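You operate a simulated robot arm through the tools that you are given. There is no shell and no other tool. Be economical: measure what you need, move in short steps, check, and stop when the job is done.

You run a simulated robot arm. Do the job below in one go: nothing can be reset, and whatever is moved stays where it is left.

JOB
Buff a patch on panel 3 with the orange pad and polish from the tin, then read its gloss.
Fine: pad back on the mat, reader back in its cradle. The other panels stay untouched. A coat counts when it lies all over at full strength: go over it till it gets no stronger.
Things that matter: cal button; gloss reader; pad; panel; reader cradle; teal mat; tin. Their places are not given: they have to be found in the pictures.

Only the result counts: the job must be done as asked and must still hold three seconds after the hand-in. Knocking over, shifting, dropping, spilling or breaking anything else fails it.

ROBOT AND FRAMES
A 7-joint arm with a two-finger parallel gripper, fixed in place. Base frame: the origin is at the foot of the arm, x ahead of it, y to its left, z up. Units: mm, degrees, N and s.
With the tool pointing down near the work surface it reaches from about 200 to 320 mm from the base axis. Its first joint turns from -66.0 to 66.0 degrees. Payload 2.5 kg.
The TCP is the grasp point between the finger pads, 23 mm short of the fingertips. In the tool frame z runs along the fingers and y along their closing line. Largest opening 94 mm; finger width 38, thickness 10; the body of the gripper, 54 by 96 mm, starts 39 mm behind the TCP.
Orientation is that of the tool frame in the base frame, as a unit quaternion [w, x, y, z]. With the fingers straight down and closing along the base's y, the tool's x points along the base's -x, its y along +y and its z along -z.

CONTROLS
- The arm moves only by the tool drive_tool. Its argument "commands" is one flat list of numbers, 7 for each row, row after row: the shift along the tool's x, y, z in units of 100 mm (1.0 is 100 mm), then the turn, a rotation vector about the tool's x, y, z in units of 45 degrees (1.0 is 45 degrees), then the gripper command, from -1 (shut) to 1 (fully open), values between in proportion. In form: [x, y, z, ax, ay, az, jaw, x, y, z, ax, ay, az, jaw, ...]. A call has 1 to 20 rows; each row is the pose to reach, as a shift and turn from the pose commanded when the call began, along the tool's axes at that moment. A call with a number of a shift or a turn outside -1 to 1 is refused whole. Rows are played at 5 a second. More than 50 mm and 8.6 degrees between two rows, or a gripper value outside its range, and nothing of the call is played. Where a pose cannot be reached the arm comes as near as it can. A force on the tool above 40 N (or 10 N above the force at the start of the call, whichever is more), or a blocked arm, ends the call early, and 0.2 s more pass. The fingers move at their own pace (about 108 mm/s each) and stop on an object; they squeeze with about 30 N. The grip force told is the motor's: it shows also when the fingers shut on nothing. Time passes only in rows, and 0.2 s behind the last, so rows that repeat a pose let the fingers close. The reply holds the time, the measured pose of the TCP, the force on the tool along the base axes, the opening and the grip force, in the units named above and with some noise, with the torque about the TCP (base axes, N m) and any sound that the robot's microphone picked up.
- Cameras (640 x 400 px; columns grow to the right, rows downward): "scene" is fixed at [95.2, -410.5, 518.1]; the picture's right is [0.94, -0.33, 0.00], its down [-0.27, -0.76, -0.59] and it looks along [0.20, 0.56, -0.80] (base axes); focal length 214 px, centre (320, 200). "wrist" rides on the gripper at [86, 16, -75] in the tool frame; the picture's right is [-0.18, 0.98, 0.00], its down [-0.58, -0.11, -0.81] and it looks along [-0.79, -0.15, 0.59] (tool axes); focal length 243 px, centre (320, 200).
- snapshot(camera): a new picture of that camera. No time passes.
- probe_pixels(camera, pixels): for up to 12 pixels [column, row] of the newest picture of that camera ("zoom" is the newest enlarged one), the place [x, y, z] in the base frame of the surface seen there, good to about 3 mm. No time passes.
- zoom(camera, box): a new picture of the part [left, top, right, bottom] of that camera's present view, enlarged. No time passes.
- close_job(): hands the job in; it is judged then, once.

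Keep the steps short. Do not move on a guess: measure, check each grasp and each placing, and mend mistakes. In all there are 80 turns and 46 pictures (those below and enlarged ones count). Leave the gripper open and the arm clear of the work at the hand-in unless told otherwise, and finish with a single line.

The tools are called as a command line: name --argument value ..., lists and objects as JSON in quotes. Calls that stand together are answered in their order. drive_tool: Moves the arm, as the interface text tells. Its arguments: {"type":"object","properties":{"commands":{"type":"array","items":{"type":"number"}}},"required":["commands"]} The other tools are called the same way: snapshot (camera) takes a picture; probe_pixels (camera, pixels) gives the place of the surface under pixels of a picture; zoom (camera, box) takes an enlarged picture of a part of a camera's view; close_job () hands the job in.

At the start:

```text
t: 0.0
eef_pos: [377.4, 182.9, 335.7]
ee_rot: [0.002, 0.0, 1.0, 0.0]
force: [0.3, -0.2, -0.1]
torque: [-0.01, 0.02, -0.01]
gripper_width: 94.1
grip_force: 0.1
```

scene: 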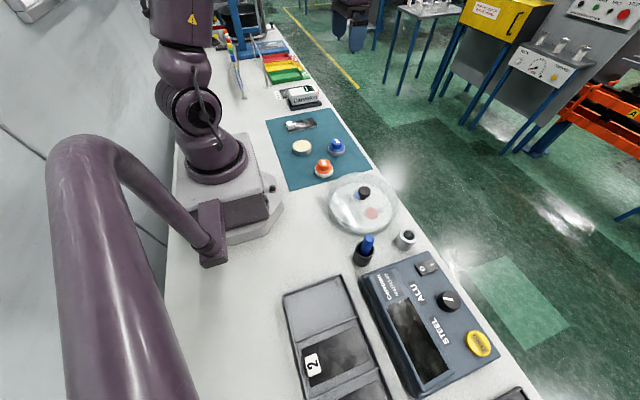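
wrist: 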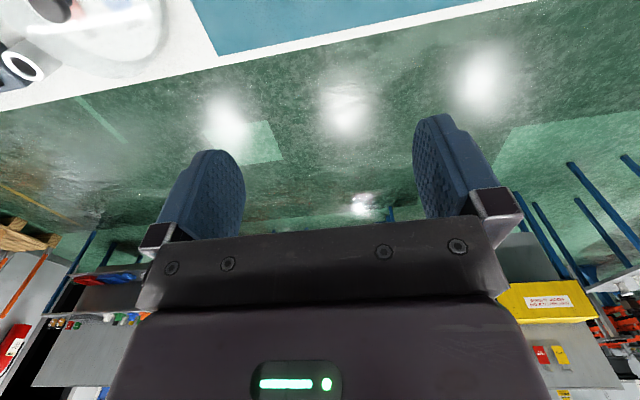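

The scene shows the teal mat with pads, a domed dish, a blue-capped item, a device with ALU/STEEL, and a panel rack. I'll enlarge both halves to identify them.

zoom --camera "scene" --box '[260, 70, 420, 170]'

zoom --camera "scene" --box '[260, 160, 452, 280]'

zoom --camera "scene" --box '[270, 240, 526, 400]'

```text
4.00 times, centred on (340, 120) of scene
```

zoom: 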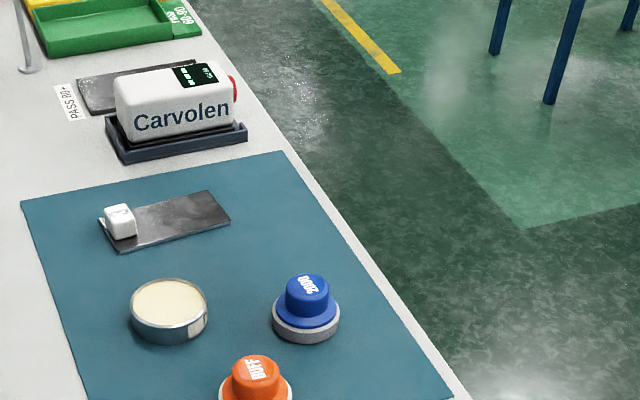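

```text
3.33 times, centred on (356, 220) of scene
```

zoom: 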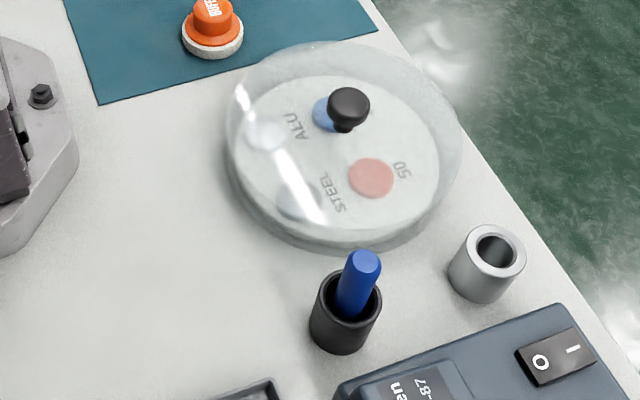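

```text
2.50 times, centred on (398, 320) of scene
```

zoom: 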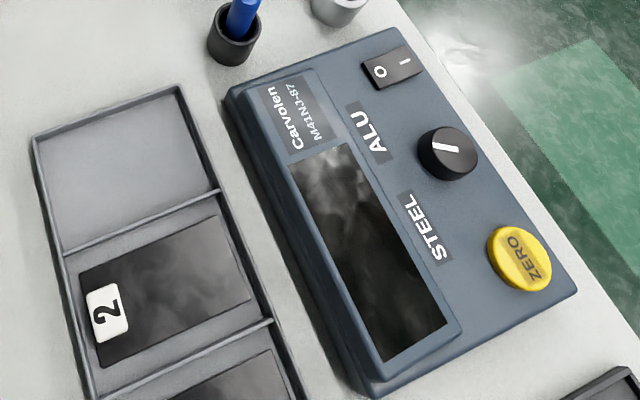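

Next I need the panel numbers. I'll enlarge the plate on the mat at (300,123), the reader at (300,98), and the bottom edge of the scene at (340-530, 370-400).

zoom --camera "scene" --box '[272, 80, 336, 140]'

probe_pixels --camera "scene" --pixels '[[290, 125], [303, 122], [315, 120], [302, 148], [336, 145], [323, 163], [323, 172], [300, 92], [300, 103], [320, 92], [280, 110], [375, 380]]'

```text
6.67 times, centred on (304, 110) of scene
```

zoom: 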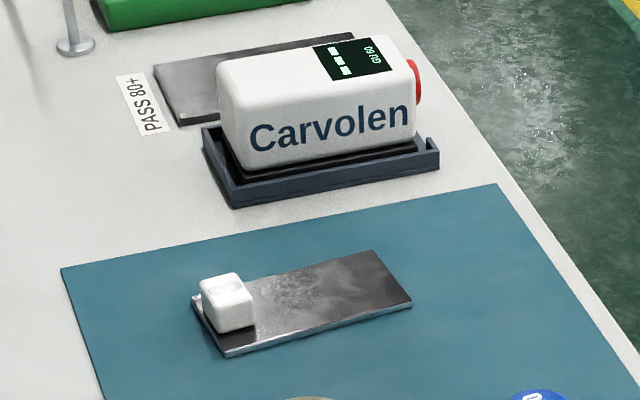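

```text
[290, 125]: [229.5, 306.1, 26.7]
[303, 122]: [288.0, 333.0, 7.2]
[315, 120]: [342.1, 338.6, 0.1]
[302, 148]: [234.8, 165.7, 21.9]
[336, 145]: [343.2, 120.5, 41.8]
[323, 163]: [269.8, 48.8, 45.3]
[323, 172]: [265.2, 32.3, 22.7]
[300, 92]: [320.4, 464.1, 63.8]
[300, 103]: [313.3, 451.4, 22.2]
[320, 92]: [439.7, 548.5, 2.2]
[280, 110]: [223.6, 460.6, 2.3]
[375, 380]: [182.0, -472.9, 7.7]
```

The reader (Carvolen) sits in its cradle around (320,464). The panel on the mat is at about (288,333), with a white block on its label end. I'll turn the wrist towards +y so its camera can see that side, starting with a 45° yaw while pulling back.

drive_tool --commands '[0.14, -0.1, 0, 0, 0, -0.167, 1, 0.28, -0.2, 0, 0, 0, -0.333, 1, 0.42, -0.3, 0, 0, 0, -0.5, 1, 0.56, -0.4, 0, 0, 0, -0.667, 1, 0.7, -0.5, 0, 0, 0, -0.833, 1, 0.85, -0.6, 0, 0, 0, -1, 1]'

snapshot --camera "wrist"

```text
t: 1.4
eef_pos: [293.1, 123.3, 334.5]
ee_rot: [0.0, -0.384, 0.923, 0.0]
force: [0.3, 0.5, -0.6]
torque: [-0.01, 0.01, 0.02]
gripper_width: 94.3
grip_force: 0.0
```

```text
39 pictures are left
```

wrist: 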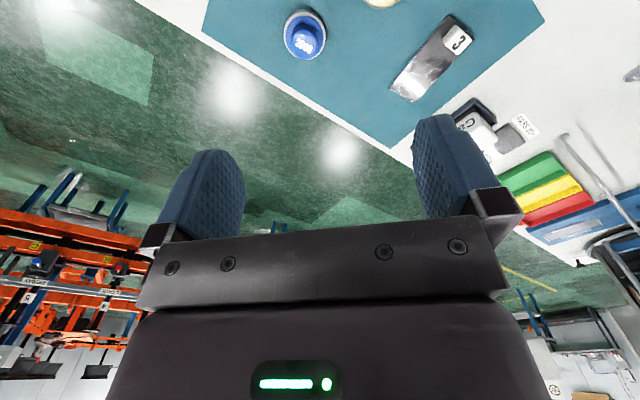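

The block reads "3", so panel 3 lies on the mat. I'll yaw another 45° to face the reader.

drive_tool --commands '[0, 0, 0, 0, 0, -0.167, 1, 0, 0, 0, 0, 0, -0.333, 1, 0, 0, 0, 0, 0, -0.5, 1, 0, 0, 0, 0, 0, -0.667, 1, 0, 0, 0, 0, 0, -0.833, 1, 0, 0, 0, 0, 0, -1, 1]'

snapshot --camera "wrist"

```text
t: 2.8
eef_pos: [293.9, 122.5, 335.0]
ee_rot: [-0.001, 0.707, -0.707, 0.001]
force: [0.0, -0.5, 0.1]
torque: [-0.03, -0.04, -0.01]
gripper_width: 94.0
grip_force: 0.1
```

```text
38 pictures are left
```

wrist: 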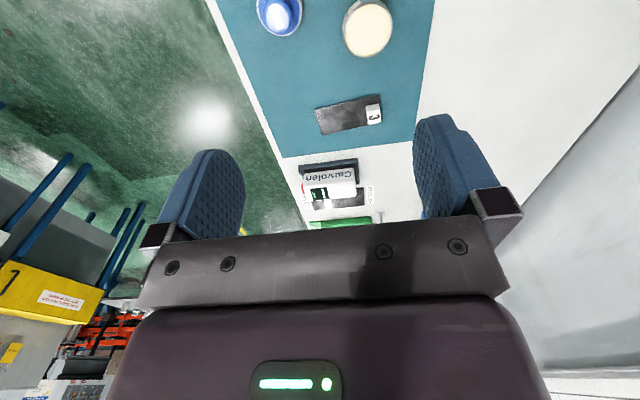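

zoom --camera "wrist" --box '[280, 80, 408, 240]'

probe_pixels --camera "wrist" --pixels '[[316, 111], [321, 133], [377, 97], [381, 121], [345, 116], [372, 113], [300, 168], [357, 162], [303, 187], [330, 178], [345, 196], [328, 192]]'

```text
2.50 times, centred on (344, 160) of wrist
```

zoom: 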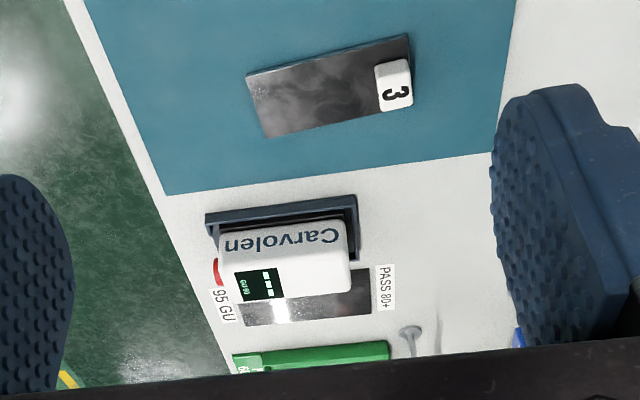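

```text
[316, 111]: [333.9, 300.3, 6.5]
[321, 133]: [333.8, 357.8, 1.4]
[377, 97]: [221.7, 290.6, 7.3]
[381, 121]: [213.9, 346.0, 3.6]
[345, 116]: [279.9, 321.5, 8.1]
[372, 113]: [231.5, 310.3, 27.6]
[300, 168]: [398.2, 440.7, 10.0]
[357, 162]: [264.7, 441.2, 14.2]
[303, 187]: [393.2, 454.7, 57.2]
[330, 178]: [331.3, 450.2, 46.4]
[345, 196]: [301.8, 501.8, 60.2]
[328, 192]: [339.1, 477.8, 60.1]
```

A reference tile "95 GU" and a "PASS 80+" note lie behind the reader, and its red button faces +x. I'll read its display.

zoom --camera "wrist" --box '[290, 150, 380, 220]'

zoom --camera "scene" --box '[280, 80, 330, 112]'

```text
5.71 times, centred on (335, 185) of wrist
```

zoom: 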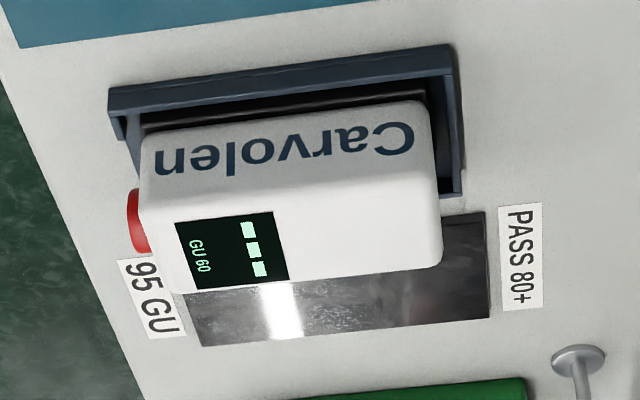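

```text
12.50 times, centred on (305, 96) of scene
```

zoom: 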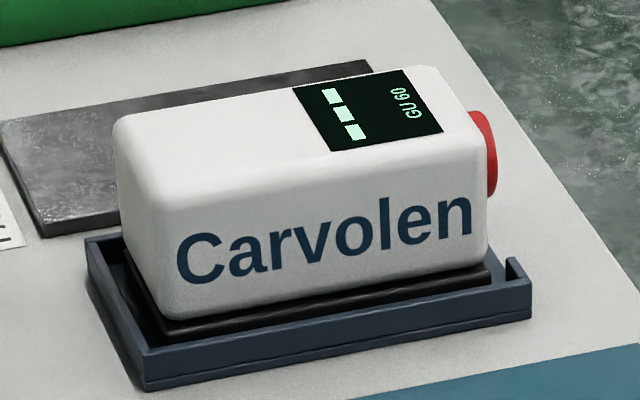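

The display shows "---" (60° mode), so the reader is likely uncalibrated. It will need the 95 GU tile and its red button. First I'll measure the orange pad, tin and panel on a scene enlargement.

zoom --camera "scene" --box '[280, 130, 360, 180]'

```text
8.00 times, centred on (320, 155) of scene
```

zoom: 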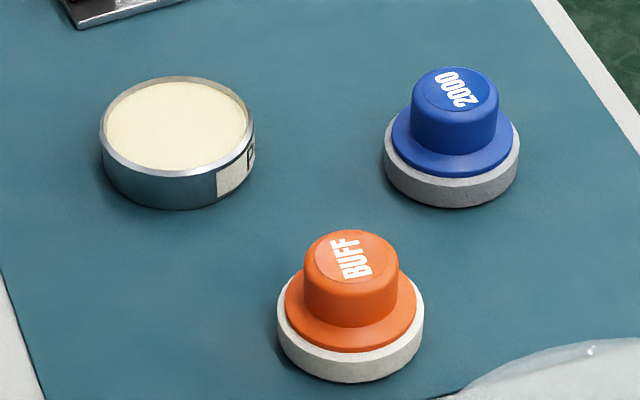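

probe_pixels --camera "zoom" --pixels '[[350, 258], [317, 260], [385, 258], [352, 237], [352, 278], [285, 335], [417, 310], [350, 378], [175, 128], [110, 130], [240, 125], [178, 85]]'

probe_pixels --camera "zoom" --pixels '[[178, 170], [104, 150], [250, 140], [175, 205], [180, 79], [300, 300], [405, 300], [455, 90], [450, 250], [350, 310], [350, 340], [350, 360]]'

```text
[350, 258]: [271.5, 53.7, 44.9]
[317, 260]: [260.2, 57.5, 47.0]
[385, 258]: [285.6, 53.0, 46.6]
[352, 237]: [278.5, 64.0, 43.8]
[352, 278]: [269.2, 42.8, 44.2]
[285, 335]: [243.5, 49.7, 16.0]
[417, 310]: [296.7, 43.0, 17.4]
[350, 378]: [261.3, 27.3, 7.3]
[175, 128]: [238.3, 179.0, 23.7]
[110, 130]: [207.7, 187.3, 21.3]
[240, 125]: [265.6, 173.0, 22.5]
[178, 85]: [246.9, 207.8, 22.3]
```

```text
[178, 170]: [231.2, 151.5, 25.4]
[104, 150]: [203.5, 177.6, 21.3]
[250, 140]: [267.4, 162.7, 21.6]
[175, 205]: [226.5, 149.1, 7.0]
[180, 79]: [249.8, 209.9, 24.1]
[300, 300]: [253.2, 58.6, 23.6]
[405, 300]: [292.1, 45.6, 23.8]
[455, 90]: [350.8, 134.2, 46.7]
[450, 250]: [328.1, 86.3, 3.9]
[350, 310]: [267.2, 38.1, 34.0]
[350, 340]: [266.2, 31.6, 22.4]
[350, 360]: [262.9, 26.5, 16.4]
```

Pad: knob about 33 mm wide centred near (273,53), top at z 45, flange at z 24. Tin: centre near (238,179), polish at z≈22. Panel 3 spans x 218–334 along y≈319–329. I'll turn back to the start yaw (fingers closing along y) while moving above the orange pad.

drive_tool --commands '[0.115, 0.035, 0, 0, 0, 0.167, 0.3, 0.23, 0.07, 0, 0, 0, 0.333, 0.3, 0.345, 0.105, 0, 0, 0, 0.5, 0.3, 0.46, 0.14, 0, 0, 0, 0.667, 0.3, 0.575, 0.175, 0, 0, 0, 0.833, 0.3, 0.69, 0.21, 0, 0, 0, 1, 0.3]'

drive_tool --commands '[0, 0, 0.167, 0, 0, 0.167, 0.3, 0, 0, 0.333, 0, 0, 0.333, 0.3, 0, 0, 0.5, 0, 0, 0.5, 0.3, 0, 0, 0.667, 0, 0, 0.667, 0.3, 0, 0, 0.833, 0, 0, 0.833, 0.3, 0, 0, 1, 0, 0, 1, 0.3]'

drive_tool --commands '[0, 0, 0.3, 0, 0, 0, 0.3, 0, 0, 0.6, 0, 0, 0, 0.3, 0, 0, 0.85, 0, 0, 0, 0.3, 0, 0, 0.85, 0, 0, 0, 0.3]'

snapshot --camera "wrist"

snapshot --camera "scene"

```text
t: 4.2
eef_pos: [272.9, 54.0, 336.9]
ee_rot: [0.0, -0.381, 0.924, 0.001]
force: [-0.3, -0.7, -0.2]
torque: [0.0, 0.02, -0.04]
gripper_width: 61.0
grip_force: 0.2
```

```text
t: 5.6
eef_pos: [272.9, 55.5, 234.5]
ee_rot: [0.001, 0.002, 1.0, 0.0]
force: [0.3, 0.6, 0.1]
torque: [-0.02, 0.01, -0.01]
gripper_width: 60.9
grip_force: 0.0
```

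```text
t: 6.6
eef_pos: [271.8, 56.2, 150.2]
ee_rot: [0.001, 0.0, 1.0, 0.0]
force: [0.0, 0.2, 0.3]
torque: [0.01, -0.03, 0.02]
gripper_width: 60.9
grip_force: 0.1
```

```text
33 pictures are left
```

wrist: 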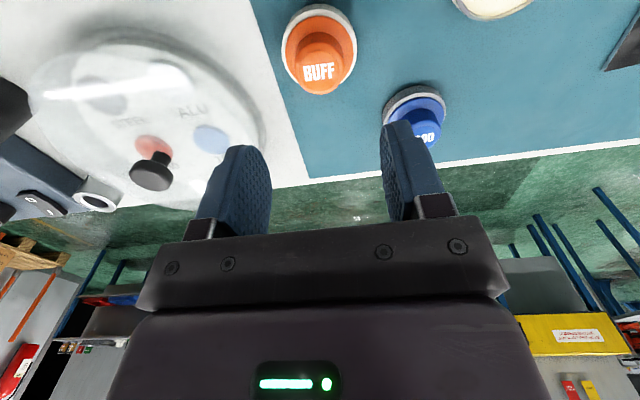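

```text
32 pictures are left
```

scene: 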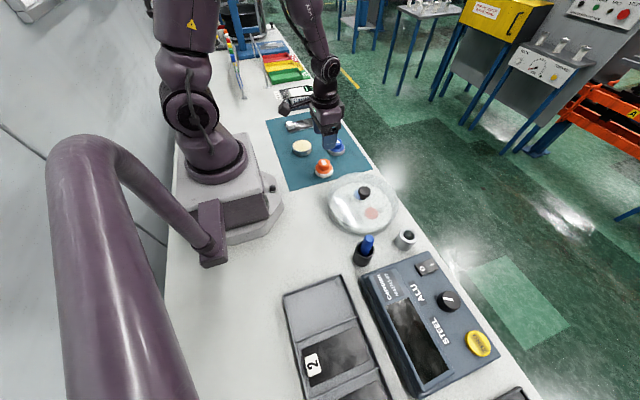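

The gripper is at (272,56,150). I'll verify the pad's place from the wrist view: knob near (318,70), base near (320,45).

probe_pixels --camera "wrist" --pixels '[[318, 72], [303, 70], [334, 70], [318, 58], [318, 85], [285, 45], [355, 45], [318, 8], [345, 60]]'

```text
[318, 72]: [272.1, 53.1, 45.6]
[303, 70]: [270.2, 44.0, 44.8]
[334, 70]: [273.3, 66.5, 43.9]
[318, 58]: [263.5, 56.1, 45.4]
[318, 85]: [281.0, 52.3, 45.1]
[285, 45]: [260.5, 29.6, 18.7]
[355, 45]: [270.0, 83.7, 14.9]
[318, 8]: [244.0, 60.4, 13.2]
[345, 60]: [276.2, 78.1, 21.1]
```

Knob centre is about (272,54). I'm descending 100 mm straight down to z≈50 (fingertips at 27, above the flange), then closing.

drive_tool --commands '[0, -0.02, 0.3, 0, 0, 0, 0.3, 0, -0.02, 0.6, 0, 0, 0, 0.3, 0, -0.02, 0.85, 0, 0, 0, 0.3, 0, -0.02, 1.0, 0, 0, 0, 0.3, 0, -0.02, 1.0, 0, 0, 0, 0.3, 0, -0.02, 1.0, 0, 0, 0, -0.5, 0, -0.02, 1.0, 0, 0, 0, -1, 0, -0.02, 1.0, 0, 0, 0, -1]'

```text
t: 8.4
eef_pos: [273.0, 52.9, 50.9]
ee_rot: [0.002, 0.0, 1.0, 0.001]
force: [0.7, 1.3, -0.5]
torque: [0.03, -0.01, -0.03]
gripper_width: 36.2
grip_force: 30.4
```

It's gripped at 36 mm with 30 N. I'm lifting 60 mm and checking that the pad came along.

drive_tool --commands '[0, 0, -0.2, 0, 0, 0, -1, 0, 0, -0.4, 0, 0, 0, -1, 0, 0, -0.6, 0, 0, 0, -1, 0, 0.3, -0.6, 0, 0, 0, -1, 0.1, 0.6, -0.6, 0, 0, 0, -1, 0.2, 0.9, -0.6, 0, 0, 0, -1, 0.2, 0.9, -0.6, 0, 0, 0, -1]'

zoom --camera "scene" --box '[260, 90, 388, 190]'

```text
t: 10.0
eef_pos: [252.4, 143.4, 110.9]
ee_rot: [0.0, 0.0, 1.0, 0.0]
force: [0.6, -0.5, -0.5]
torque: [0.0, 0.0, 0.02]
gripper_width: 0.0
grip_force: 29.2
```

```text
4.00 times, centred on (324, 140) of scene
```

zoom: 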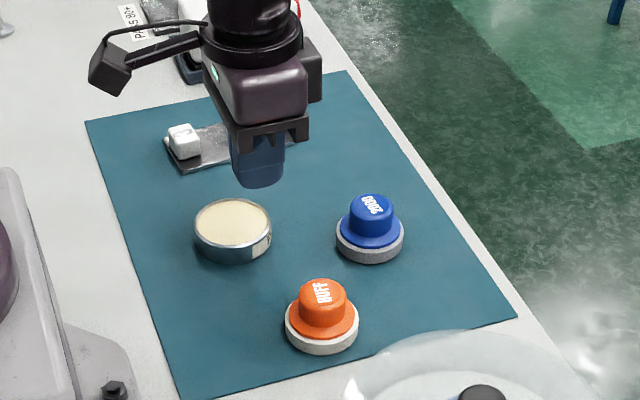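

The pad slipped out and the fingers are now shut on nothing. The pad still stands at its place on the mat. I'll re-measure it before gripping lower.

probe_pixels --camera "zoom" --pixels '[[322, 291], [306, 291], [340, 291], [322, 281], [322, 303], [299, 322], [347, 318], [322, 330], [322, 350], [287, 335], [357, 325], [322, 316]]'

drive_tool --commands '[-0.1, -0.3, 0, 0, 0, 0, 0.3, -0.15, -0.6, 0, 0, 0, 0, 0.3, -0.2, -0.9, 0, 0, 0, 0, 0.3, -0.2, -0.9, 0, 0, 0, 0, 0.3]'

snapshot --camera "wrist"

```text
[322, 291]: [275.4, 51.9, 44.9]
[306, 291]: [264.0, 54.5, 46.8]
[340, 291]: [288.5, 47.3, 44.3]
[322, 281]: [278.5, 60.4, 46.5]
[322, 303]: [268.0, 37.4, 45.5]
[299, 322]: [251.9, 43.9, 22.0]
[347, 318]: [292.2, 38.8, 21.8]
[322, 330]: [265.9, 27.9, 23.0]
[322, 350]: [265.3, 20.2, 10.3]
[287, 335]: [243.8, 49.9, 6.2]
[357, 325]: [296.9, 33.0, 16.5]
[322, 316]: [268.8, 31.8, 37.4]
```

```text
t: 11.0
eef_pos: [274.3, 53.9, 110.3]
ee_rot: [0.001, 0.001, 1.0, 0.001]
force: [0.9, -0.2, -0.2]
torque: [-0.03, 0.02, 0.03]
gripper_width: 61.1
grip_force: 0.1
```

```text
30 pictures are left
```

wrist: 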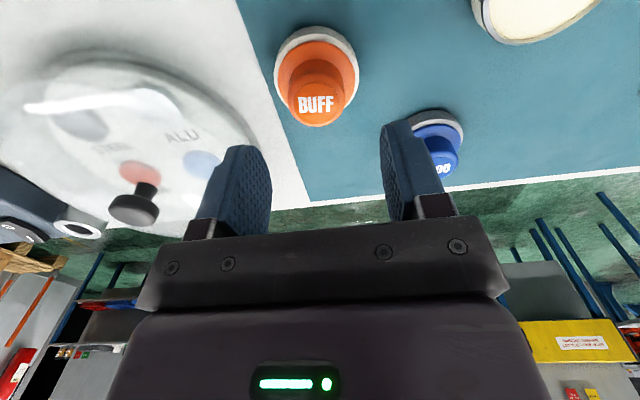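

probe_pixels --camera "wrist" --pixels '[[316, 104], [295, 104], [337, 100], [316, 88], [316, 122], [300, 60], [340, 60], [282, 80], [350, 76], [318, 50], [276, 75], [357, 66]]'

```text
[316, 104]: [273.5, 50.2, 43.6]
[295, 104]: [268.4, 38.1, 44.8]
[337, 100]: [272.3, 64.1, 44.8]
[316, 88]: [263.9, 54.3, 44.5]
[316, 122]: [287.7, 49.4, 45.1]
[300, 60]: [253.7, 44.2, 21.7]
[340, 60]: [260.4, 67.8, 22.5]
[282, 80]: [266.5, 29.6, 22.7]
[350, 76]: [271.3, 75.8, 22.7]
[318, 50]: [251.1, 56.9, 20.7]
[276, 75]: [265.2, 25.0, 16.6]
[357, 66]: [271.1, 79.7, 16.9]
```

Knob centre is about (274,52) and the flange top is at z≈22. I'm going down to z≈46.5, closing longer, and lifting just 10 mm to check.

drive_tool --commands '[0, -0.02, 0.3, 0, 0, 0, 0.3, 0, -0.02, 0.5, 0, 0, 0, 0.3, 0, -0.02, 0.64, 0, 0, 0, 0.3, 0, -0.02, 0.64, 0, 0, 0, 0.3, 0, -0.02, 0.64, 0, 0, 0, -1, 0, -0.02, 0.64, 0, 0, 0, -1, 0, -0.02, 0.64, 0, 0, 0, -1, 0, -0.02, 0.64, 0, 0, 0, -1]'

drive_tool --commands '[0, 0, -0.03, 0, 0, 0, -1, 0, 0, -0.06, 0, 0, 0, -1, 0, 0, -0.1, 0, 0, 0, -1, 0, 0, -0.1, 0, 0, 0, -1]'

```text
t: 12.8
eef_pos: [273.6, 50.6, 45.4]
ee_rot: [0.001, 0.001, 1.0, 0.001]
force: [0.3, 0.4, -0.4]
torque: [-0.01, 0.0, 0.0]
gripper_width: 36.4
grip_force: 30.4
```

```text
t: 13.8
eef_pos: [272.4, 51.3, 56.4]
ee_rot: [-0.001, 0.0, 1.0, 0.001]
force: [-0.3, -0.2, -0.7]
torque: [0.01, 0.0, 0.01]
gripper_width: 36.3
grip_force: 29.9
```

The width holds at 36.3 mm after a 10 mm lift. I'm lifting 40 mm more and moving towards the tin.

drive_tool --commands '[0, 0, -0.15, 0, 0, 0, -1, 0, 0, -0.3, 0, 0, 0, -1, 0, 0, -0.45, 0, 0, 0, -1, 0.05, 0.2, -0.45, 0, 0, 0, -1, 0.1, 0.4, -0.45, 0, 0, 0, -1, 0.15, 0.6, -0.45, 0, 0, 0, -1, 0.2, 0.8, -0.45, 0, 0, 0, -1, 0.2, 0.8, -0.45, 0, 0, 0, -1]'

snapshot --camera "wrist"

```text
t: 15.6
eef_pos: [252.5, 130.1, 100.4]
ee_rot: [0.001, 0.001, 1.0, 0.001]
force: [0.0, 0.5, -0.5]
torque: [0.02, -0.01, 0.01]
gripper_width: 36.7
grip_force: 30.1
```

```text
29 pictures are left
```

wrist: 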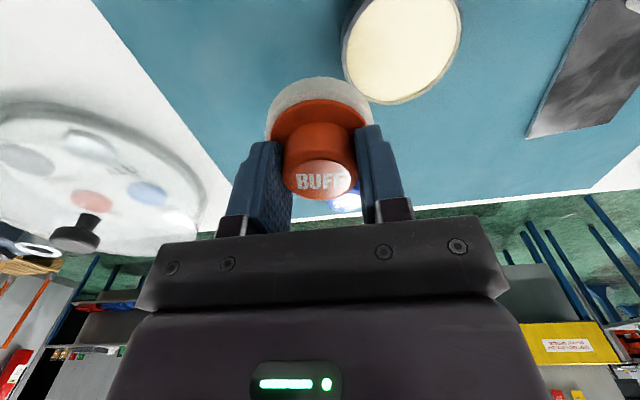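

The pad is held. I'll measure the tin's rim for centring: left (343,45), right (460,25), bottom (395,103).

probe_pixels --camera "wrist" --pixels '[[345, 50], [352, 50], [459, 30], [453, 30], [398, 102], [398, 95], [400, 50], [440, 75], [365, 5], [450, 3], [360, 84]]'

```text
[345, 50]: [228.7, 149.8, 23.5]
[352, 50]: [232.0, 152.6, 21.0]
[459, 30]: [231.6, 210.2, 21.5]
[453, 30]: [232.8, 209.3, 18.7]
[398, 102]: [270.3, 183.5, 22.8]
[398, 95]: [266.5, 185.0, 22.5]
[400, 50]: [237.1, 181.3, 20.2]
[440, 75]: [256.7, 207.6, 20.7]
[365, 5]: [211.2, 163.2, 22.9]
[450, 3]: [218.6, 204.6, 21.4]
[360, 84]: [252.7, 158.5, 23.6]
```

Tin centre is about (238,180), outer radius 31. I'm centring over it and descending to where the pad should just meet the polish (TCP z≈66).

drive_tool --commands '[0.07, 0.25, 0, 0, 0, 0, -1, 0.145, 0.5, 0, 0, 0, 0, -1, 0.145, 0.5, 0, 0, 0, 0, -1, 0.145, 0.5, 0.15, 0, 0, 0, -1, 0.145, 0.5, 0.25, 0, 0, 0, -1, 0.145, 0.5, 0.31, 0, 0, 0, -1, 0.145, 0.5, 0.34, 0, 0, 0, -1, 0.145, 0.5, 0.34, 0, 0, 0, -1]'

snapshot --camera "wrist"

```text
t: 17.4
eef_pos: [237.3, 180.5, 67.6]
ee_rot: [0.001, 0.0, 1.0, -0.001]
force: [0.0, -0.6, -1.5]
torque: [0.01, 0.0, -0.01]
gripper_width: 36.6
grip_force: 29.2
```

```text
28 pictures are left
```

wrist: 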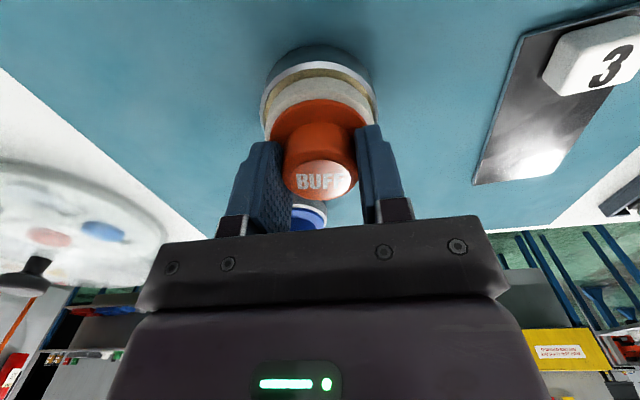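

It's centred just above the polish with no contact yet. I'm pressing down in 1 mm steps.

drive_tool --commands '[0, 0, 0.01, 0, 0, 0, -1, 0, 0, 0.02, 0, 0, 0, -1, 0, 0, 0.03, 0, 0, 0, -1, 0, 0, 0.03, 0, 0, 0, -1]'

```text
t: 18.4
eef_pos: [239.0, 181.0, 65.4]
ee_rot: [0.0, 0.0, 1.0, 0.001]
force: [-2.3, -2.9, 20.5]
torque: [-0.16, 0.13, 0.05]
gripper_width: 36.2
grip_force: 30.2
```

Contact, with 20 N of force. I'm holding a moment with slightly less pressure, then lifting and checking both tin and pad.

drive_tool --commands '[0, 0, -0.01, 0, 0, 0, -1, 0, 0, -0.01, 0, 0, 0.1, -1, 0, 0, -0.01, 0, 0, -0.1, -1, 0, 0, -0.01, 0, 0, 0, -1, 0, 0, -0.1, 0, 0, 0, -1, 0, 0, -0.3, 0, 0, 0, -1, 0, 0, -0.5, 0, 0, 0, -1, 0, 0, -0.5, 0, 0, 0, -1]'

zoom --camera "scene" --box '[260, 80, 388, 180]'

```text
refused: row 3 steps farther than a row can; nothing moved
```

```text
4.00 times, centred on (324, 130) of scene
```

zoom: 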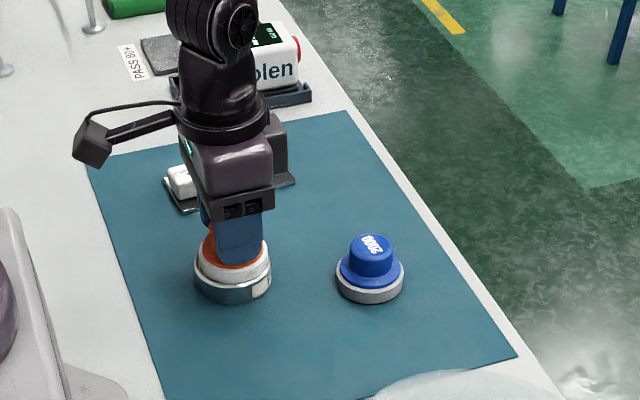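

drive_tool --commands '[0, 0, -0.01, 0, 0, 0, -1, 0, 0, -0.01, 0, 0, 0.1, -1, 0, 0, -0.01, 0, 0, 0, -1, 0, 0, -0.1, 0, 0, 0, -1, 0, 0, -0.3, 0, 0, 0, -1, 0, 0, -0.5, 0, 0, 0, -1, 0, 0, -0.5, 0, 0, 0, -1]'

zoom --camera "scene" --box '[260, 80, 388, 180]'

```text
t: 20.0
eef_pos: [236.8, 180.8, 114.3]
ee_rot: [0.001, 0.0, 1.0, 0.001]
force: [-0.1, 0.8, -0.9]
torque: [-0.02, 0.03, 0.02]
gripper_width: 36.3
grip_force: 30.2
```

```text
4.00 times, centred on (324, 130) of scene
```

zoom: 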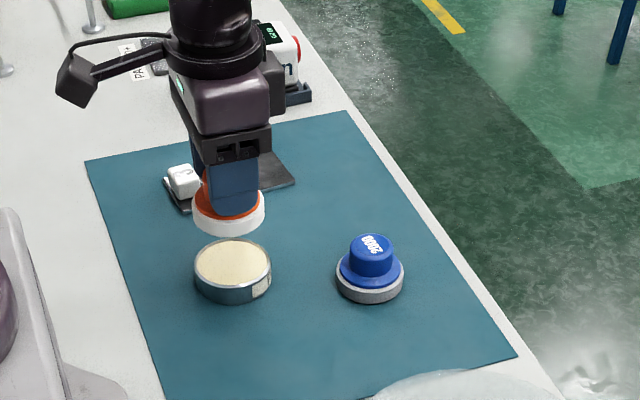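

The tin stands undisturbed and the pad is held. I'm moving towards panel 3 and looking at it from close up.

drive_tool --commands '[-0.1, 0.2, 0, 0, 0, 0, -1, -0.2, 0.4, 0, 0, 0, 0, -1, -0.35, 0.6, 0, 0, 0, 0, -1, -0.45, 0.8, 0, 0, 0, 0, -1, -0.45, 0.8, 0, 0, 0, 0, -1]'

snapshot --camera "wrist"

```text
t: 21.2
eef_pos: [283.0, 260.6, 113.7]
ee_rot: [0.001, 0.0, 1.0, 0.0]
force: [-0.1, -0.6, -0.6]
torque: [0.0, 0.02, 0.01]
gripper_width: 36.6
grip_force: 30.2
```

```text
25 pictures are left
```

wrist: 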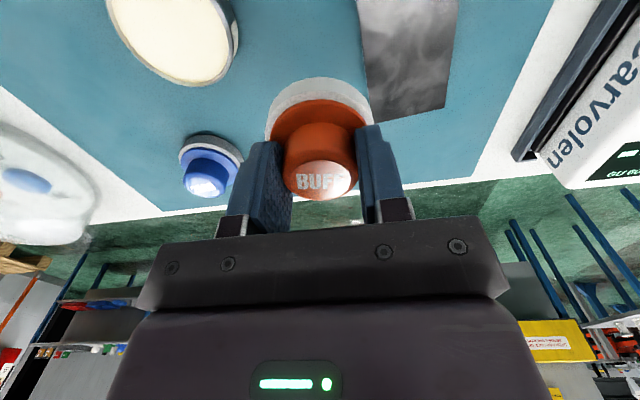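

probe_pixels --camera "wrist" --pixels '[[375, 119], [444, 105], [371, 108], [442, 100], [356, 5], [458, 3], [410, 60], [365, 50], [448, 60], [410, 10], [540, 60], [520, 158]]'

```text
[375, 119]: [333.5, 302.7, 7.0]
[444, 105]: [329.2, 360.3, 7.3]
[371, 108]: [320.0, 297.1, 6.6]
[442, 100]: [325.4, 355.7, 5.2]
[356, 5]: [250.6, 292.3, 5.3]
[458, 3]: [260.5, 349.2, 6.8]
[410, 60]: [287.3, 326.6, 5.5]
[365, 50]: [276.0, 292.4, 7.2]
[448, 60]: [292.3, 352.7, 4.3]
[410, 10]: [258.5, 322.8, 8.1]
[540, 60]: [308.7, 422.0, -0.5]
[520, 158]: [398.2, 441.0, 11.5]
```

Panel top is at z≈6, centreline y≈324 at x=290 with slope 0.085, and free area x 246–332. I'm moving over the middle and down to just above contact (TCP z≈56).

drive_tool --commands '[-0.03, 0.3, 0, 0, 0, 0, -1, -0.07, 0.634, 0, 0, 0, 0, -1, -0.07, 0.634, 0.2, 0, 0, 0, -1, -0.07, 0.634, 0.4, 0, 0, 0, -1, -0.07, 0.634, 0.53, 0, 0, 0, -1, -0.07, 0.634, 0.58, 0, 0, 0, -1, -0.07, 0.634, 0.58, 0, 0, 0, -1]'

drive_tool --commands '[0, 0, 0.01, 0, 0, 0, -1, 0, 0, 0.02, 0, 0, 0, -1, 0, 0, 0.03, 0, 0, 0, -1, 0, 0, 0.03, 0, 0, 0, -1]'

```text
t: 22.8
eef_pos: [290.7, 323.5, 55.7]
ee_rot: [0.001, 0.0, 1.0, 0.0]
force: [0.1, 0.1, -0.3]
torque: [0.01, 0.01, 0.04]
gripper_width: 36.3
grip_force: 29.9
```

```text
t: 23.8
eef_pos: [291.4, 324.8, 53.5]
ee_rot: [0.001, 0.001, 1.0, 0.001]
force: [-0.1, -0.2, 0.5]
torque: [-0.01, -0.04, 0.0]
gripper_width: 36.4
grip_force: 29.7
```

No contact yet. I'm going on down in half-millimetre to millimetre steps.

drive_tool --commands '[0, 0, 0.005, 0, 0, 0, -1, 0, 0, 0.01, 0, 0, 0, -1, 0, 0, 0.015, 0, 0, 0, -1, 0, 0, 0.015, 0, 0, 0, -1]'

```text
t: 24.8
eef_pos: [290.0, 324.8, 50.3]
ee_rot: [0.001, 0.0, 1.0, 0.0]
force: [-0.8, -1.2, -1.5]
torque: [0.03, 0.02, 0.0]
gripper_width: 36.5
grip_force: 29.7
```

drive_tool --commands '[0, 0, 0.005, 0, 0, 0, -1, 0, 0, 0.01, 0, 0, 0, -1, 0, 0, 0.01, 0, 0, 0, -1]'

```text
t: 25.6
eef_pos: [289.7, 324.3, 50.1]
ee_rot: [0.001, 0.0, 1.0, -0.001]
force: [-0.1, -0.2, 0.5]
torque: [-0.05, 0.0, -0.01]
gripper_width: 36.6
grip_force: 30.5
```

drive_tool --commands '[0, 0, 0.005, 0, 0, 0, -1, 0, 0, 0.01, 0, 0, 0, -1, 0, 0, 0.01, 0, 0, 0, -1]'

```text
t: 26.4
eef_pos: [290.3, 324.3, 51.2]
ee_rot: [0.001, 0.0, 1.0, 0.001]
force: [-5.4, -3.9, 19.0]
torque: [-0.15, 0.16, 0.01]
gripper_width: 36.5
grip_force: 29.8
```

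Contact at 19 N. I'm easing 0.5 mm and doing a first short stroke along the panel, checking the force.

drive_tool --commands '[0, 0, -0.005, 0, 0, 0, -1, -0.1, 0.008, -0.005, 0, 0, 0, -1, -0.2, 0.017, -0.005, 0, 0, 0, -1, -0.1, 0.008, -0.005, 0, 0, 0, -1, 0, 0, -0.005, 0, 0, 0, -1, 0.12, -0.01, -0.005, 0, 0, 0, -1]'

zoom --camera "scene" --box '[265, 80, 345, 142]'

```text
t: 27.8
eef_pos: [278.9, 322.9, 50.6]
ee_rot: [0.002, 0.001, 1.0, 0.001]
force: [3.4, -1.2, 10.3]
torque: [-0.01, -0.2, -0.04]
gripper_width: 36.4
grip_force: 30.0
```

```text
6.45 times, centred on (305, 111) of scene
```

zoom: 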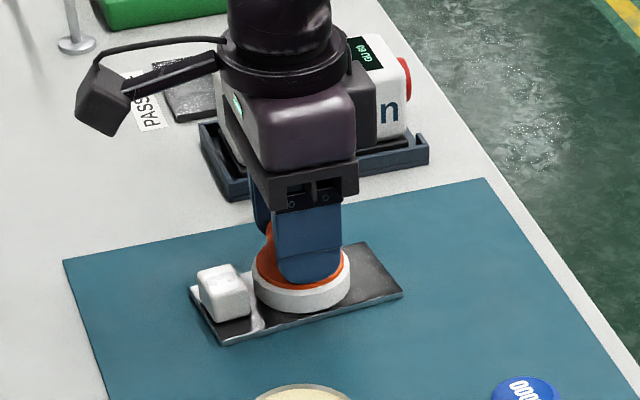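

The force is 10 N and the panel is staying put. Now I'm making a serpentine over the free area: 7 mm up, 7 mm down, then the middle.

drive_tool --commands '[0, 0.07, 0, 0, 0, 0, -1, -0.1, 0.078, 0, 0, 0, 0, -1, -0.2, 0.087, 0, 0, 0, 0, -1, -0.32, 0.097, 0, 0, 0, 0, -1, -0.2, 0.087, 0, 0, 0, 0, -1, -0.1, 0.078, 0, 0, 0, 0, -1, 0, 0.07, 0, 0, 0, 0, -1, 0, -0.07, 0, 0, 0, 0, -1, -0.1, -0.062, 0, 0, 0, 0, -1, -0.2, -0.053, 0, 0, 0, 0, -1, -0.32, -0.043, 0, 0, 0, 0, -1, -0.2, -0.053, 0, 0, 0, 0, -1, -0.1, -0.062, 0, 0, 0, 0, -1, 0, -0.07, 0, 0, 0, 0, -1, 0, 0, 0, 0, 0, 0, -1, -0.1, 0.008, 0, 0, 0, 0, -1, -0.2, 0.017, 0, 0, 0, 0, -1, -0.32, 0.027, 0, 0, 0, 0, -1, -0.16, 0.013, 0, 0, 0, 0, -1, 0, 0, 0, 0, 0, 0, -1]'

snapshot --camera "wrist"

```text
t: 32.0
eef_pos: [278.6, 322.4, 50.9]
ee_rot: [0.001, 0.001, 1.0, 0.0]
force: [2.9, 0.2, 8.5]
torque: [-0.04, -0.18, -0.06]
gripper_width: 36.1
grip_force: 30.2
```

```text
23 pictures are left
```

wrist: 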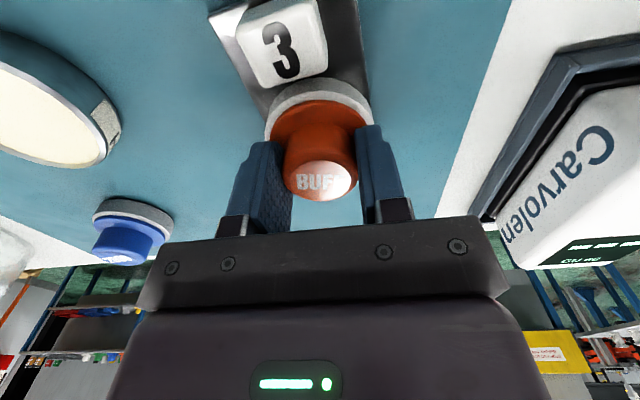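

I'm lifting off and moving aside to see the coat.

drive_tool --commands '[0, 0, -0.1, 0, 0, 0, -1, 0, 0, -0.3, 0, 0, 0, -1, 0, 0, -0.6, 0, 0, 0, -1, 0, -0.3, -0.6, 0, 0, 0, -1, 0, -0.6, -0.6, 0, 0, 0, -1, 0.2, -0.9, -0.6, 0, 0, 0, -1, 0.2, -0.9, -0.6, 0, 0, 0, -1]'

zoom --camera "scene" --box '[272, 100, 336, 140]'

```text
t: 33.6
eef_pos: [256.5, 233.4, 109.9]
ee_rot: [0.001, 0.001, 1.0, 0.0]
force: [-0.3, -0.1, -0.3]
torque: [-0.02, 0.02, -0.03]
gripper_width: 36.4
grip_force: 29.9
```

```text
10.00 times, centred on (304, 120) of scene
```

zoom: 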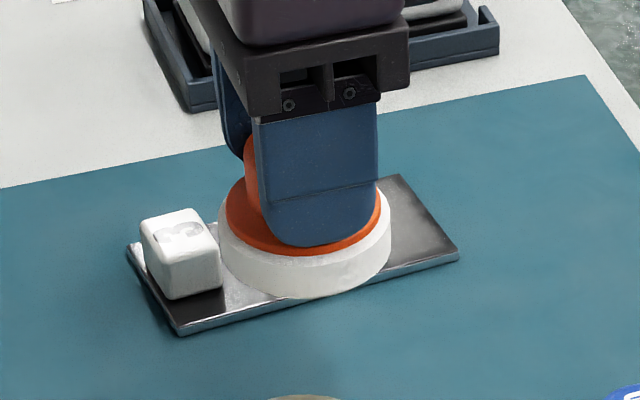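

The pad still blocks the scene view, so I'll use the wrist camera from here.

snapshot --camera "wrist"

```text
21 pictures are left
```

wrist: 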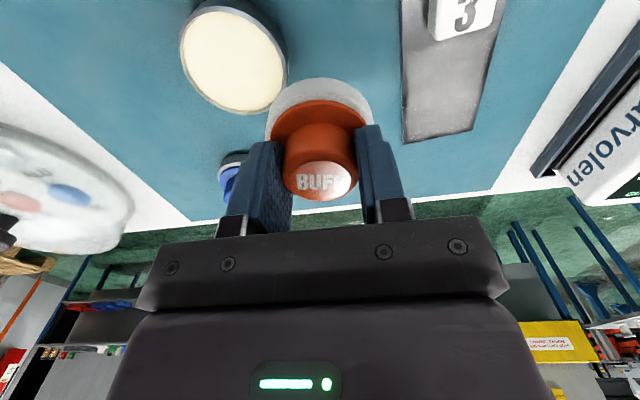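

zoom --camera "wrist" --box '[370, 0, 530, 160]'

```text
2.50 times, centred on (450, 80) of wrist
```

zoom: 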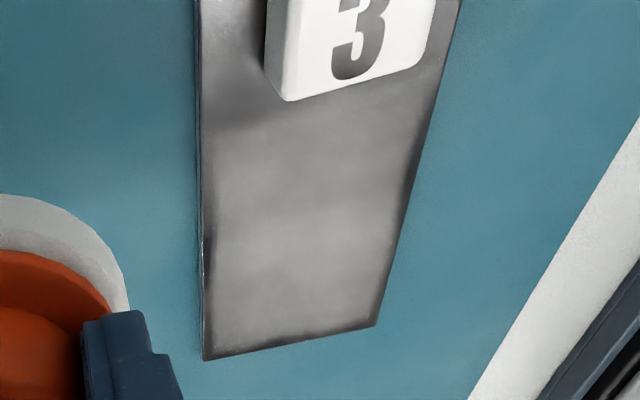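

A light even coat now covers most of the free area, with thin edges at the sides and far end. I'm going back for a second, slightly wider pass and then comparing.

drive_tool --commands '[-0.1, 0.3, 0, 0, 0, 0, -1, -0.2, 0.6, 0, 0, 0, 0, -1, -0.2, 0.9, 0, 0, 0, 0, -1, -0.2, 0.9, 0.3, 0, 0, 0, -1, -0.2, 0.9, 0.5, 0, 0, 0, -1, -0.2, 0.9, 0.57, 0, 0, 0, -1, -0.2, 0.9, 0.6, 0, 0, 0, -1, -0.2, 0.9, 0.6, 0, 0, 0, -1]'

drive_tool --commands '[0.02, 0.1, 0, 0, 0, 0, -1, -0.1, 0.108, 0, 0, 0, 0, -1, -0.2, 0.117, 0, 0, 0, 0, -1, -0.28, 0.123, 0, 0, 0, 0, -1, -0.36, 0.13, 0, 0, 0, 0, -1, -0.36, 0.03, 0, 0, 0, 0, -1, -0.36, -0.07, 0, 0, 0, 0, -1, -0.28, -0.077, 0, 0, 0, 0, -1, -0.2, -0.083, 0, 0, 0, 0, -1, -0.1, -0.092, 0, 0, 0, 0, -1, 0.02, -0.1, 0, 0, 0, 0, -1, 0.02, 0, 0, 0, 0, 0, -1, -0.1, 0.008, 0, 0, 0, 0, -1, -0.2, 0.017, 0, 0, 0, 0, -1, -0.36, 0.03, 0, 0, 0, 0, -1, -0.28, 0.08, 0, 0, 0, 0, -1, -0.1, 0.06, 0, 0, 0, 0, -1, 0, 0.05, 0, 0, 0, 0, -1, 0, -0.05, 0, 0, 0, 0, -1, 0, 0, 0, 0, 0, 0, -1]'

drive_tool --commands '[0, 0, -0.1, 0, 0, 0, -1, 0, 0, -0.3, 0, 0, 0, -1, 0, 0, -0.6, 0, 0, 0, -1, 0, -0.3, -0.6, 0, 0, 0, -1, 0, -0.6, -0.6, 0, 0, 0, -1, 0.2, -0.9, -0.6, 0, 0, 0, -1, 0.2, -0.9, -0.6, 0, 0, 0, -1]'

zoom --camera "wrist" --box '[370, 0, 530, 160]'

```text
t: 35.4
eef_pos: [278.1, 323.8, 49.3]
ee_rot: [0.0, 0.0, 1.0, 0.002]
force: [-0.3, -0.5, 4.9]
torque: [-0.07, -0.01, -0.02]
gripper_width: 36.3
grip_force: 29.8
```

```text
t: 39.6
eef_pos: [277.0, 322.5, 49.7]
ee_rot: [0.0, 0.0, 1.0, -0.001]
force: [-0.4, -3.9, 8.6]
torque: [-0.07, -0.05, 0.04]
gripper_width: 35.8
grip_force: 30.3
```

```text
t: 41.2
eef_pos: [259.7, 233.6, 110.0]
ee_rot: [0.0, 0.0, 1.0, 0.001]
force: [-0.7, -0.9, -0.1]
torque: [-0.03, -0.01, 0.01]
gripper_width: 36.2
grip_force: 30.0
```

```text
2.50 times, centred on (450, 80) of wrist
```

zoom: 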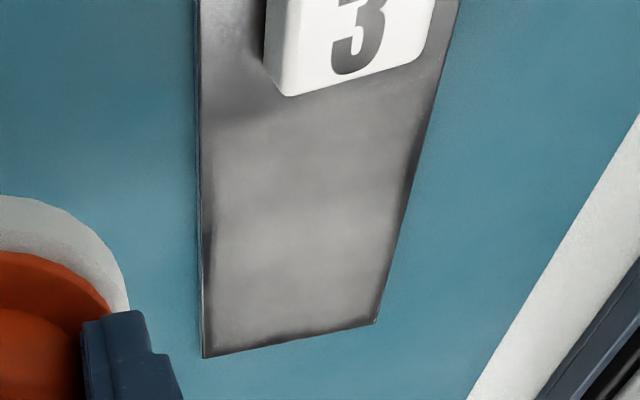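

The coat looks the same as before, so it isn't getting stronger. To be sure it isn't just an empty pad, I'm dipping once more, centred on the tin at (238,180).

drive_tool --commands '[0.1, -0.27, 0, 0, 0, 0, -1, 0.2, -0.53, 0, 0, 0, 0, -1, 0.2, -0.53, 0.2, 0, 0, 0, -1, 0.2, -0.53, 0.35, 0, 0, 0, -1, 0.2, -0.53, 0.4, 0, 0, 0, -1, 0.2, -0.53, 0.425, 0, 0, 0, -1, 0.2, -0.53, 0.425, 0, 0, 0, -1]'

```text
t: 42.8
eef_pos: [238.3, 180.5, 68.6]
ee_rot: [0.001, -0.001, 1.0, 0.0]
force: [-0.1, -0.4, -0.6]
torque: [0.0, -0.01, 0.02]
gripper_width: 36.1
grip_force: 30.2
```

drive_tool --commands '[0, 0, 0.02, 0, 0, 0, -1, 0, 0, 0.03, 0, 0, 0, -1, 0, 0, 0.04, 0, 0, 0, -1, 0, 0, 0.04, 0, 0, 0, -1]'

```text
t: 43.8
eef_pos: [239.0, 181.8, 64.7]
ee_rot: [0.001, 0.0, 1.0, 0.001]
force: [-2.5, -0.9, 16.1]
torque: [-0.12, 0.13, -0.06]
gripper_width: 36.4
grip_force: 29.6
```

Dipped at 16 N. I'm lifting and returning to the panel for the third pass.

drive_tool --commands '[0, 0, -0.1, 0, 0, 0, -1, 0, 0, -0.3, 0, 0, 0, -1, 0, 0, -0.5, 0, 0, 0, -1, -0.13, 0.3, -0.5, 0, 0, 0, -1, -0.27, 0.6, -0.5, 0, 0, 0, -1, -0.4, 0.9, -0.5, 0, 0, 0, -1]'

drive_tool --commands '[0, 0.3, 0, 0, 0, 0, -1, 0, 0.53, 0, 0, 0, 0, -1, 0, 0.53, 0.3, 0, 0, 0, -1, 0, 0.53, 0.5, 0, 0, 0, -1, 0, 0.53, 0.6, 0, 0, 0, -1, 0, 0.53, 0.635, 0, 0, 0, -1, 0, 0.53, 0.635, 0, 0, 0, -1]'

drive_tool --commands '[0.02, 0.1, 0, 0, 0, 0, -1, -0.1, 0.108, 0, 0, 0, 0, -1, -0.2, 0.117, 0, 0, 0, 0, -1, -0.28, 0.123, 0, 0, 0, 0, -1, -0.36, 0.13, 0, 0, 0, 0, -1, -0.36, 0.03, 0, 0, 0, 0, -1, -0.36, -0.07, 0, 0, 0, 0, -1, -0.28, -0.077, 0, 0, 0, 0, -1, -0.2, -0.083, 0, 0, 0, 0, -1, -0.1, -0.092, 0, 0, 0, 0, -1, 0.02, -0.1, 0, 0, 0, 0, -1, 0.02, 0, 0, 0, 0, 0, -1, -0.1, 0.008, 0, 0, 0, 0, -1, -0.2, 0.017, 0, 0, 0, 0, -1, -0.36, 0.03, 0, 0, 0, 0, -1, -0.28, 0.08, 0, 0, 0, 0, -1, -0.1, 0.06, 0, 0, 0, 0, -1, 0, 0.05, 0, 0, 0, 0, -1, 0, -0.05, 0, 0, 0, 0, -1, 0, 0, 0, 0, 0, 0, -1]'

drive_tool --commands '[0, 0, -0.1, 0, 0, 0, -1, 0, 0, -0.3, 0, 0, 0, -1, 0, 0, -0.6, 0, 0, 0, -1, 0, -0.3, -0.6, 0, 0, 0, -1, 0, -0.6, -0.6, 0, 0, 0, -1, 0.2, -0.9, -0.6, 0, 0, 0, -1, 0.2, -0.9, -0.6, 0, 0, 0, -1]'

zoom --camera "wrist" --box '[370, 0, 530, 160]'

```text
t: 45.2
eef_pos: [279.9, 270.9, 111.8]
ee_rot: [0.001, 0.0, 1.0, 0.0]
force: [0.6, 0.1, -1.0]
torque: [0.01, 0.03, 0.01]
gripper_width: 36.3
grip_force: 29.9
```

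```text
t: 46.8
eef_pos: [279.5, 324.1, 49.7]
ee_rot: [0.001, -0.001, 1.0, 0.0]
force: [-0.1, -2.2, 6.8]
torque: [-0.1, -0.02, -0.05]
gripper_width: 36.7
grip_force: 30.1
```

```text
t: 51.0
eef_pos: [278.9, 323.3, 50.4]
ee_rot: [0.001, 0.001, 1.0, 0.0]
force: [-0.4, -3.3, 9.5]
torque: [-0.07, -0.04, -0.01]
gripper_width: 36.2
grip_force: 30.2
```

```text
t: 52.6
eef_pos: [258.7, 231.0, 110.1]
ee_rot: [0.0, 0.0, 1.0, 0.0]
force: [1.0, 0.1, 0.2]
torque: [-0.01, 0.0, -0.03]
gripper_width: 36.5
grip_force: 30.0
```

```text
2.50 times, centred on (450, 80) of wrist
```

zoom: 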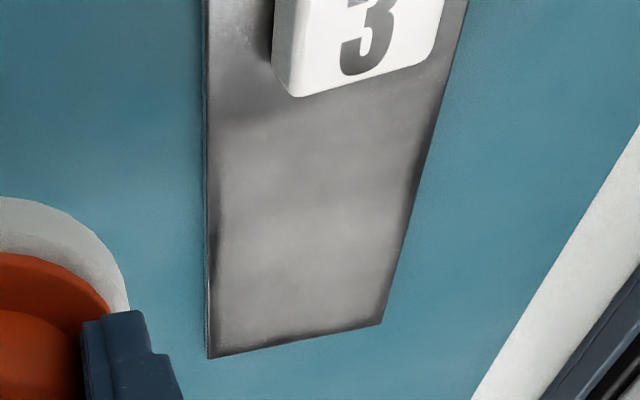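

The coat is unchanged after fresh polish, so it's at full strength. Now I'm taking the pad back to its spot on the mat at (274,52).

drive_tool --commands '[-0.1, -0.3, 0, 0, 0, 0, -1, -0.15, -0.6, 0, 0, 0, 0, -1, -0.15, -0.9, 0, 0, 0, 0, -1, -0.15, -0.9, 0, 0, 0, 0, -1]'

drive_tool --commands '[0, -0.3, 0, 0, 0, 0, -1, 0, -0.6, 0, 0, 0, 0, -1, 0, -0.9, 0, 0, 0, 0, -1, 0, -0.9, 0.3, 0, 0, 0, -1, 0, -0.9, 0.5, 0, 0, 0, -1, 0, -0.9, 0.58, 0, 0, 0, -1, 0, -0.9, 0.61, 0, 0, 0, -1, 0, -0.9, 0.61, 0, 0, 0, -1]'

```text
t: 53.6
eef_pos: [273.3, 143.4, 110.5]
ee_rot: [0.001, 0.0, 1.0, 0.0]
force: [-0.3, 0.2, -0.8]
torque: [0.03, -0.01, 0.01]
gripper_width: 36.4
grip_force: 30.3
```

```text
t: 55.4
eef_pos: [273.6, 53.7, 48.6]
ee_rot: [0.0, 0.0, 1.0, -0.001]
force: [0.9, -0.3, -0.2]
torque: [0.03, 0.0, 0.0]
gripper_width: 36.4
grip_force: 29.9
```

Still slightly above the mat. I'm lowering in 1 mm steps until contact.

drive_tool --commands '[0, 0, 0.01, 0, 0, 0, -1, 0, 0, 0.02, 0, 0, 0, -1, 0, 0, 0.03, 0, 0, 0, -1, 0, 0, 0.03, 0, 0, 0, -1]'

```text
t: 56.4
eef_pos: [274.3, 53.0, 46.6]
ee_rot: [0.001, 0.001, 1.0, -0.001]
force: [0.2, -0.2, -0.4]
torque: [0.01, 0.03, -0.02]
gripper_width: 36.3
grip_force: 30.0
```

drive_tool --commands '[0, 0, 0.007, 0, 0, 0, -1, 0, 0, 0.014, 0, 0, 0, -1, 0, 0, 0.014, 0, 0, 0, -1]'

```text
t: 57.2
eef_pos: [272.8, 52.9, 45.1]
ee_rot: [0.002, -0.001, 1.0, 0.0]
force: [-2.2, -0.9, 15.9]
torque: [-0.09, 0.08, 0.03]
gripper_width: 36.3
grip_force: 30.1
```

The pad is on the mat. I'm easing 1 mm, opening, and rising straight up.

drive_tool --commands '[0, 0, -0.007, 0, 0, 0, -1, 0, 0, -0.007, 0, 0, 0, 0.0, 0, 0, -0.007, 0, 0, 0, 0.3, 0, 0, -0.007, 0, 0, 0, 0.3, 0, 0, -0.2, 0, 0, 0, 0.3, 0, 0, -0.5, 0, 0, 0, 0.3, 0, 0, -0.75, 0, 0, 0, 0.3, 0, 0, -1, 0, 0, 0, 0.3]'

drive_tool --commands '[-0.05, 0.3, -0.2, 0, 0, 0, 1, -0.1, 0.6, -0.4, 0, 0, 0, 1, -0.15, 0.9, -0.5, 0, 0, 0, 1, -0.15, 0.98, -0.5, 0, 0, 0, 1]'

snapshot --camera "scene"

```text
t: 59.0
eef_pos: [273.0, 52.9, 145.1]
ee_rot: [0.0, 0.0, 1.0, 0.0]
force: [0.1, 0.9, 0.8]
torque: [-0.01, 0.0, 0.01]
gripper_width: 61.1
grip_force: 0.1
```

```text
t: 60.0
eef_pos: [287.8, 150.9, 193.4]
ee_rot: [0.0, 0.0, 1.0, 0.0]
force: [0.0, 0.0, 0.6]
torque: [-0.01, -0.01, 0.02]
gripper_width: 94.2
grip_force: 0.1
```

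```text
17 pictures are left
```

scene: 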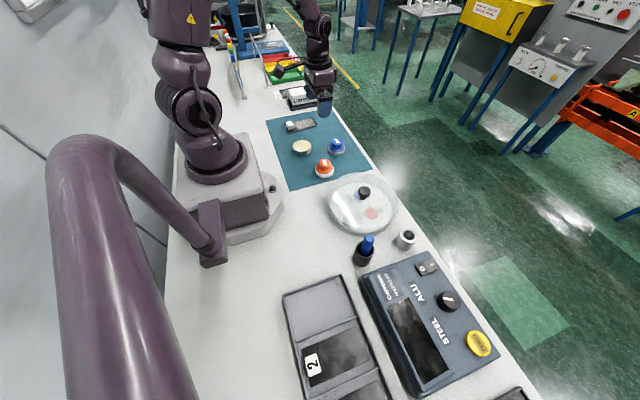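

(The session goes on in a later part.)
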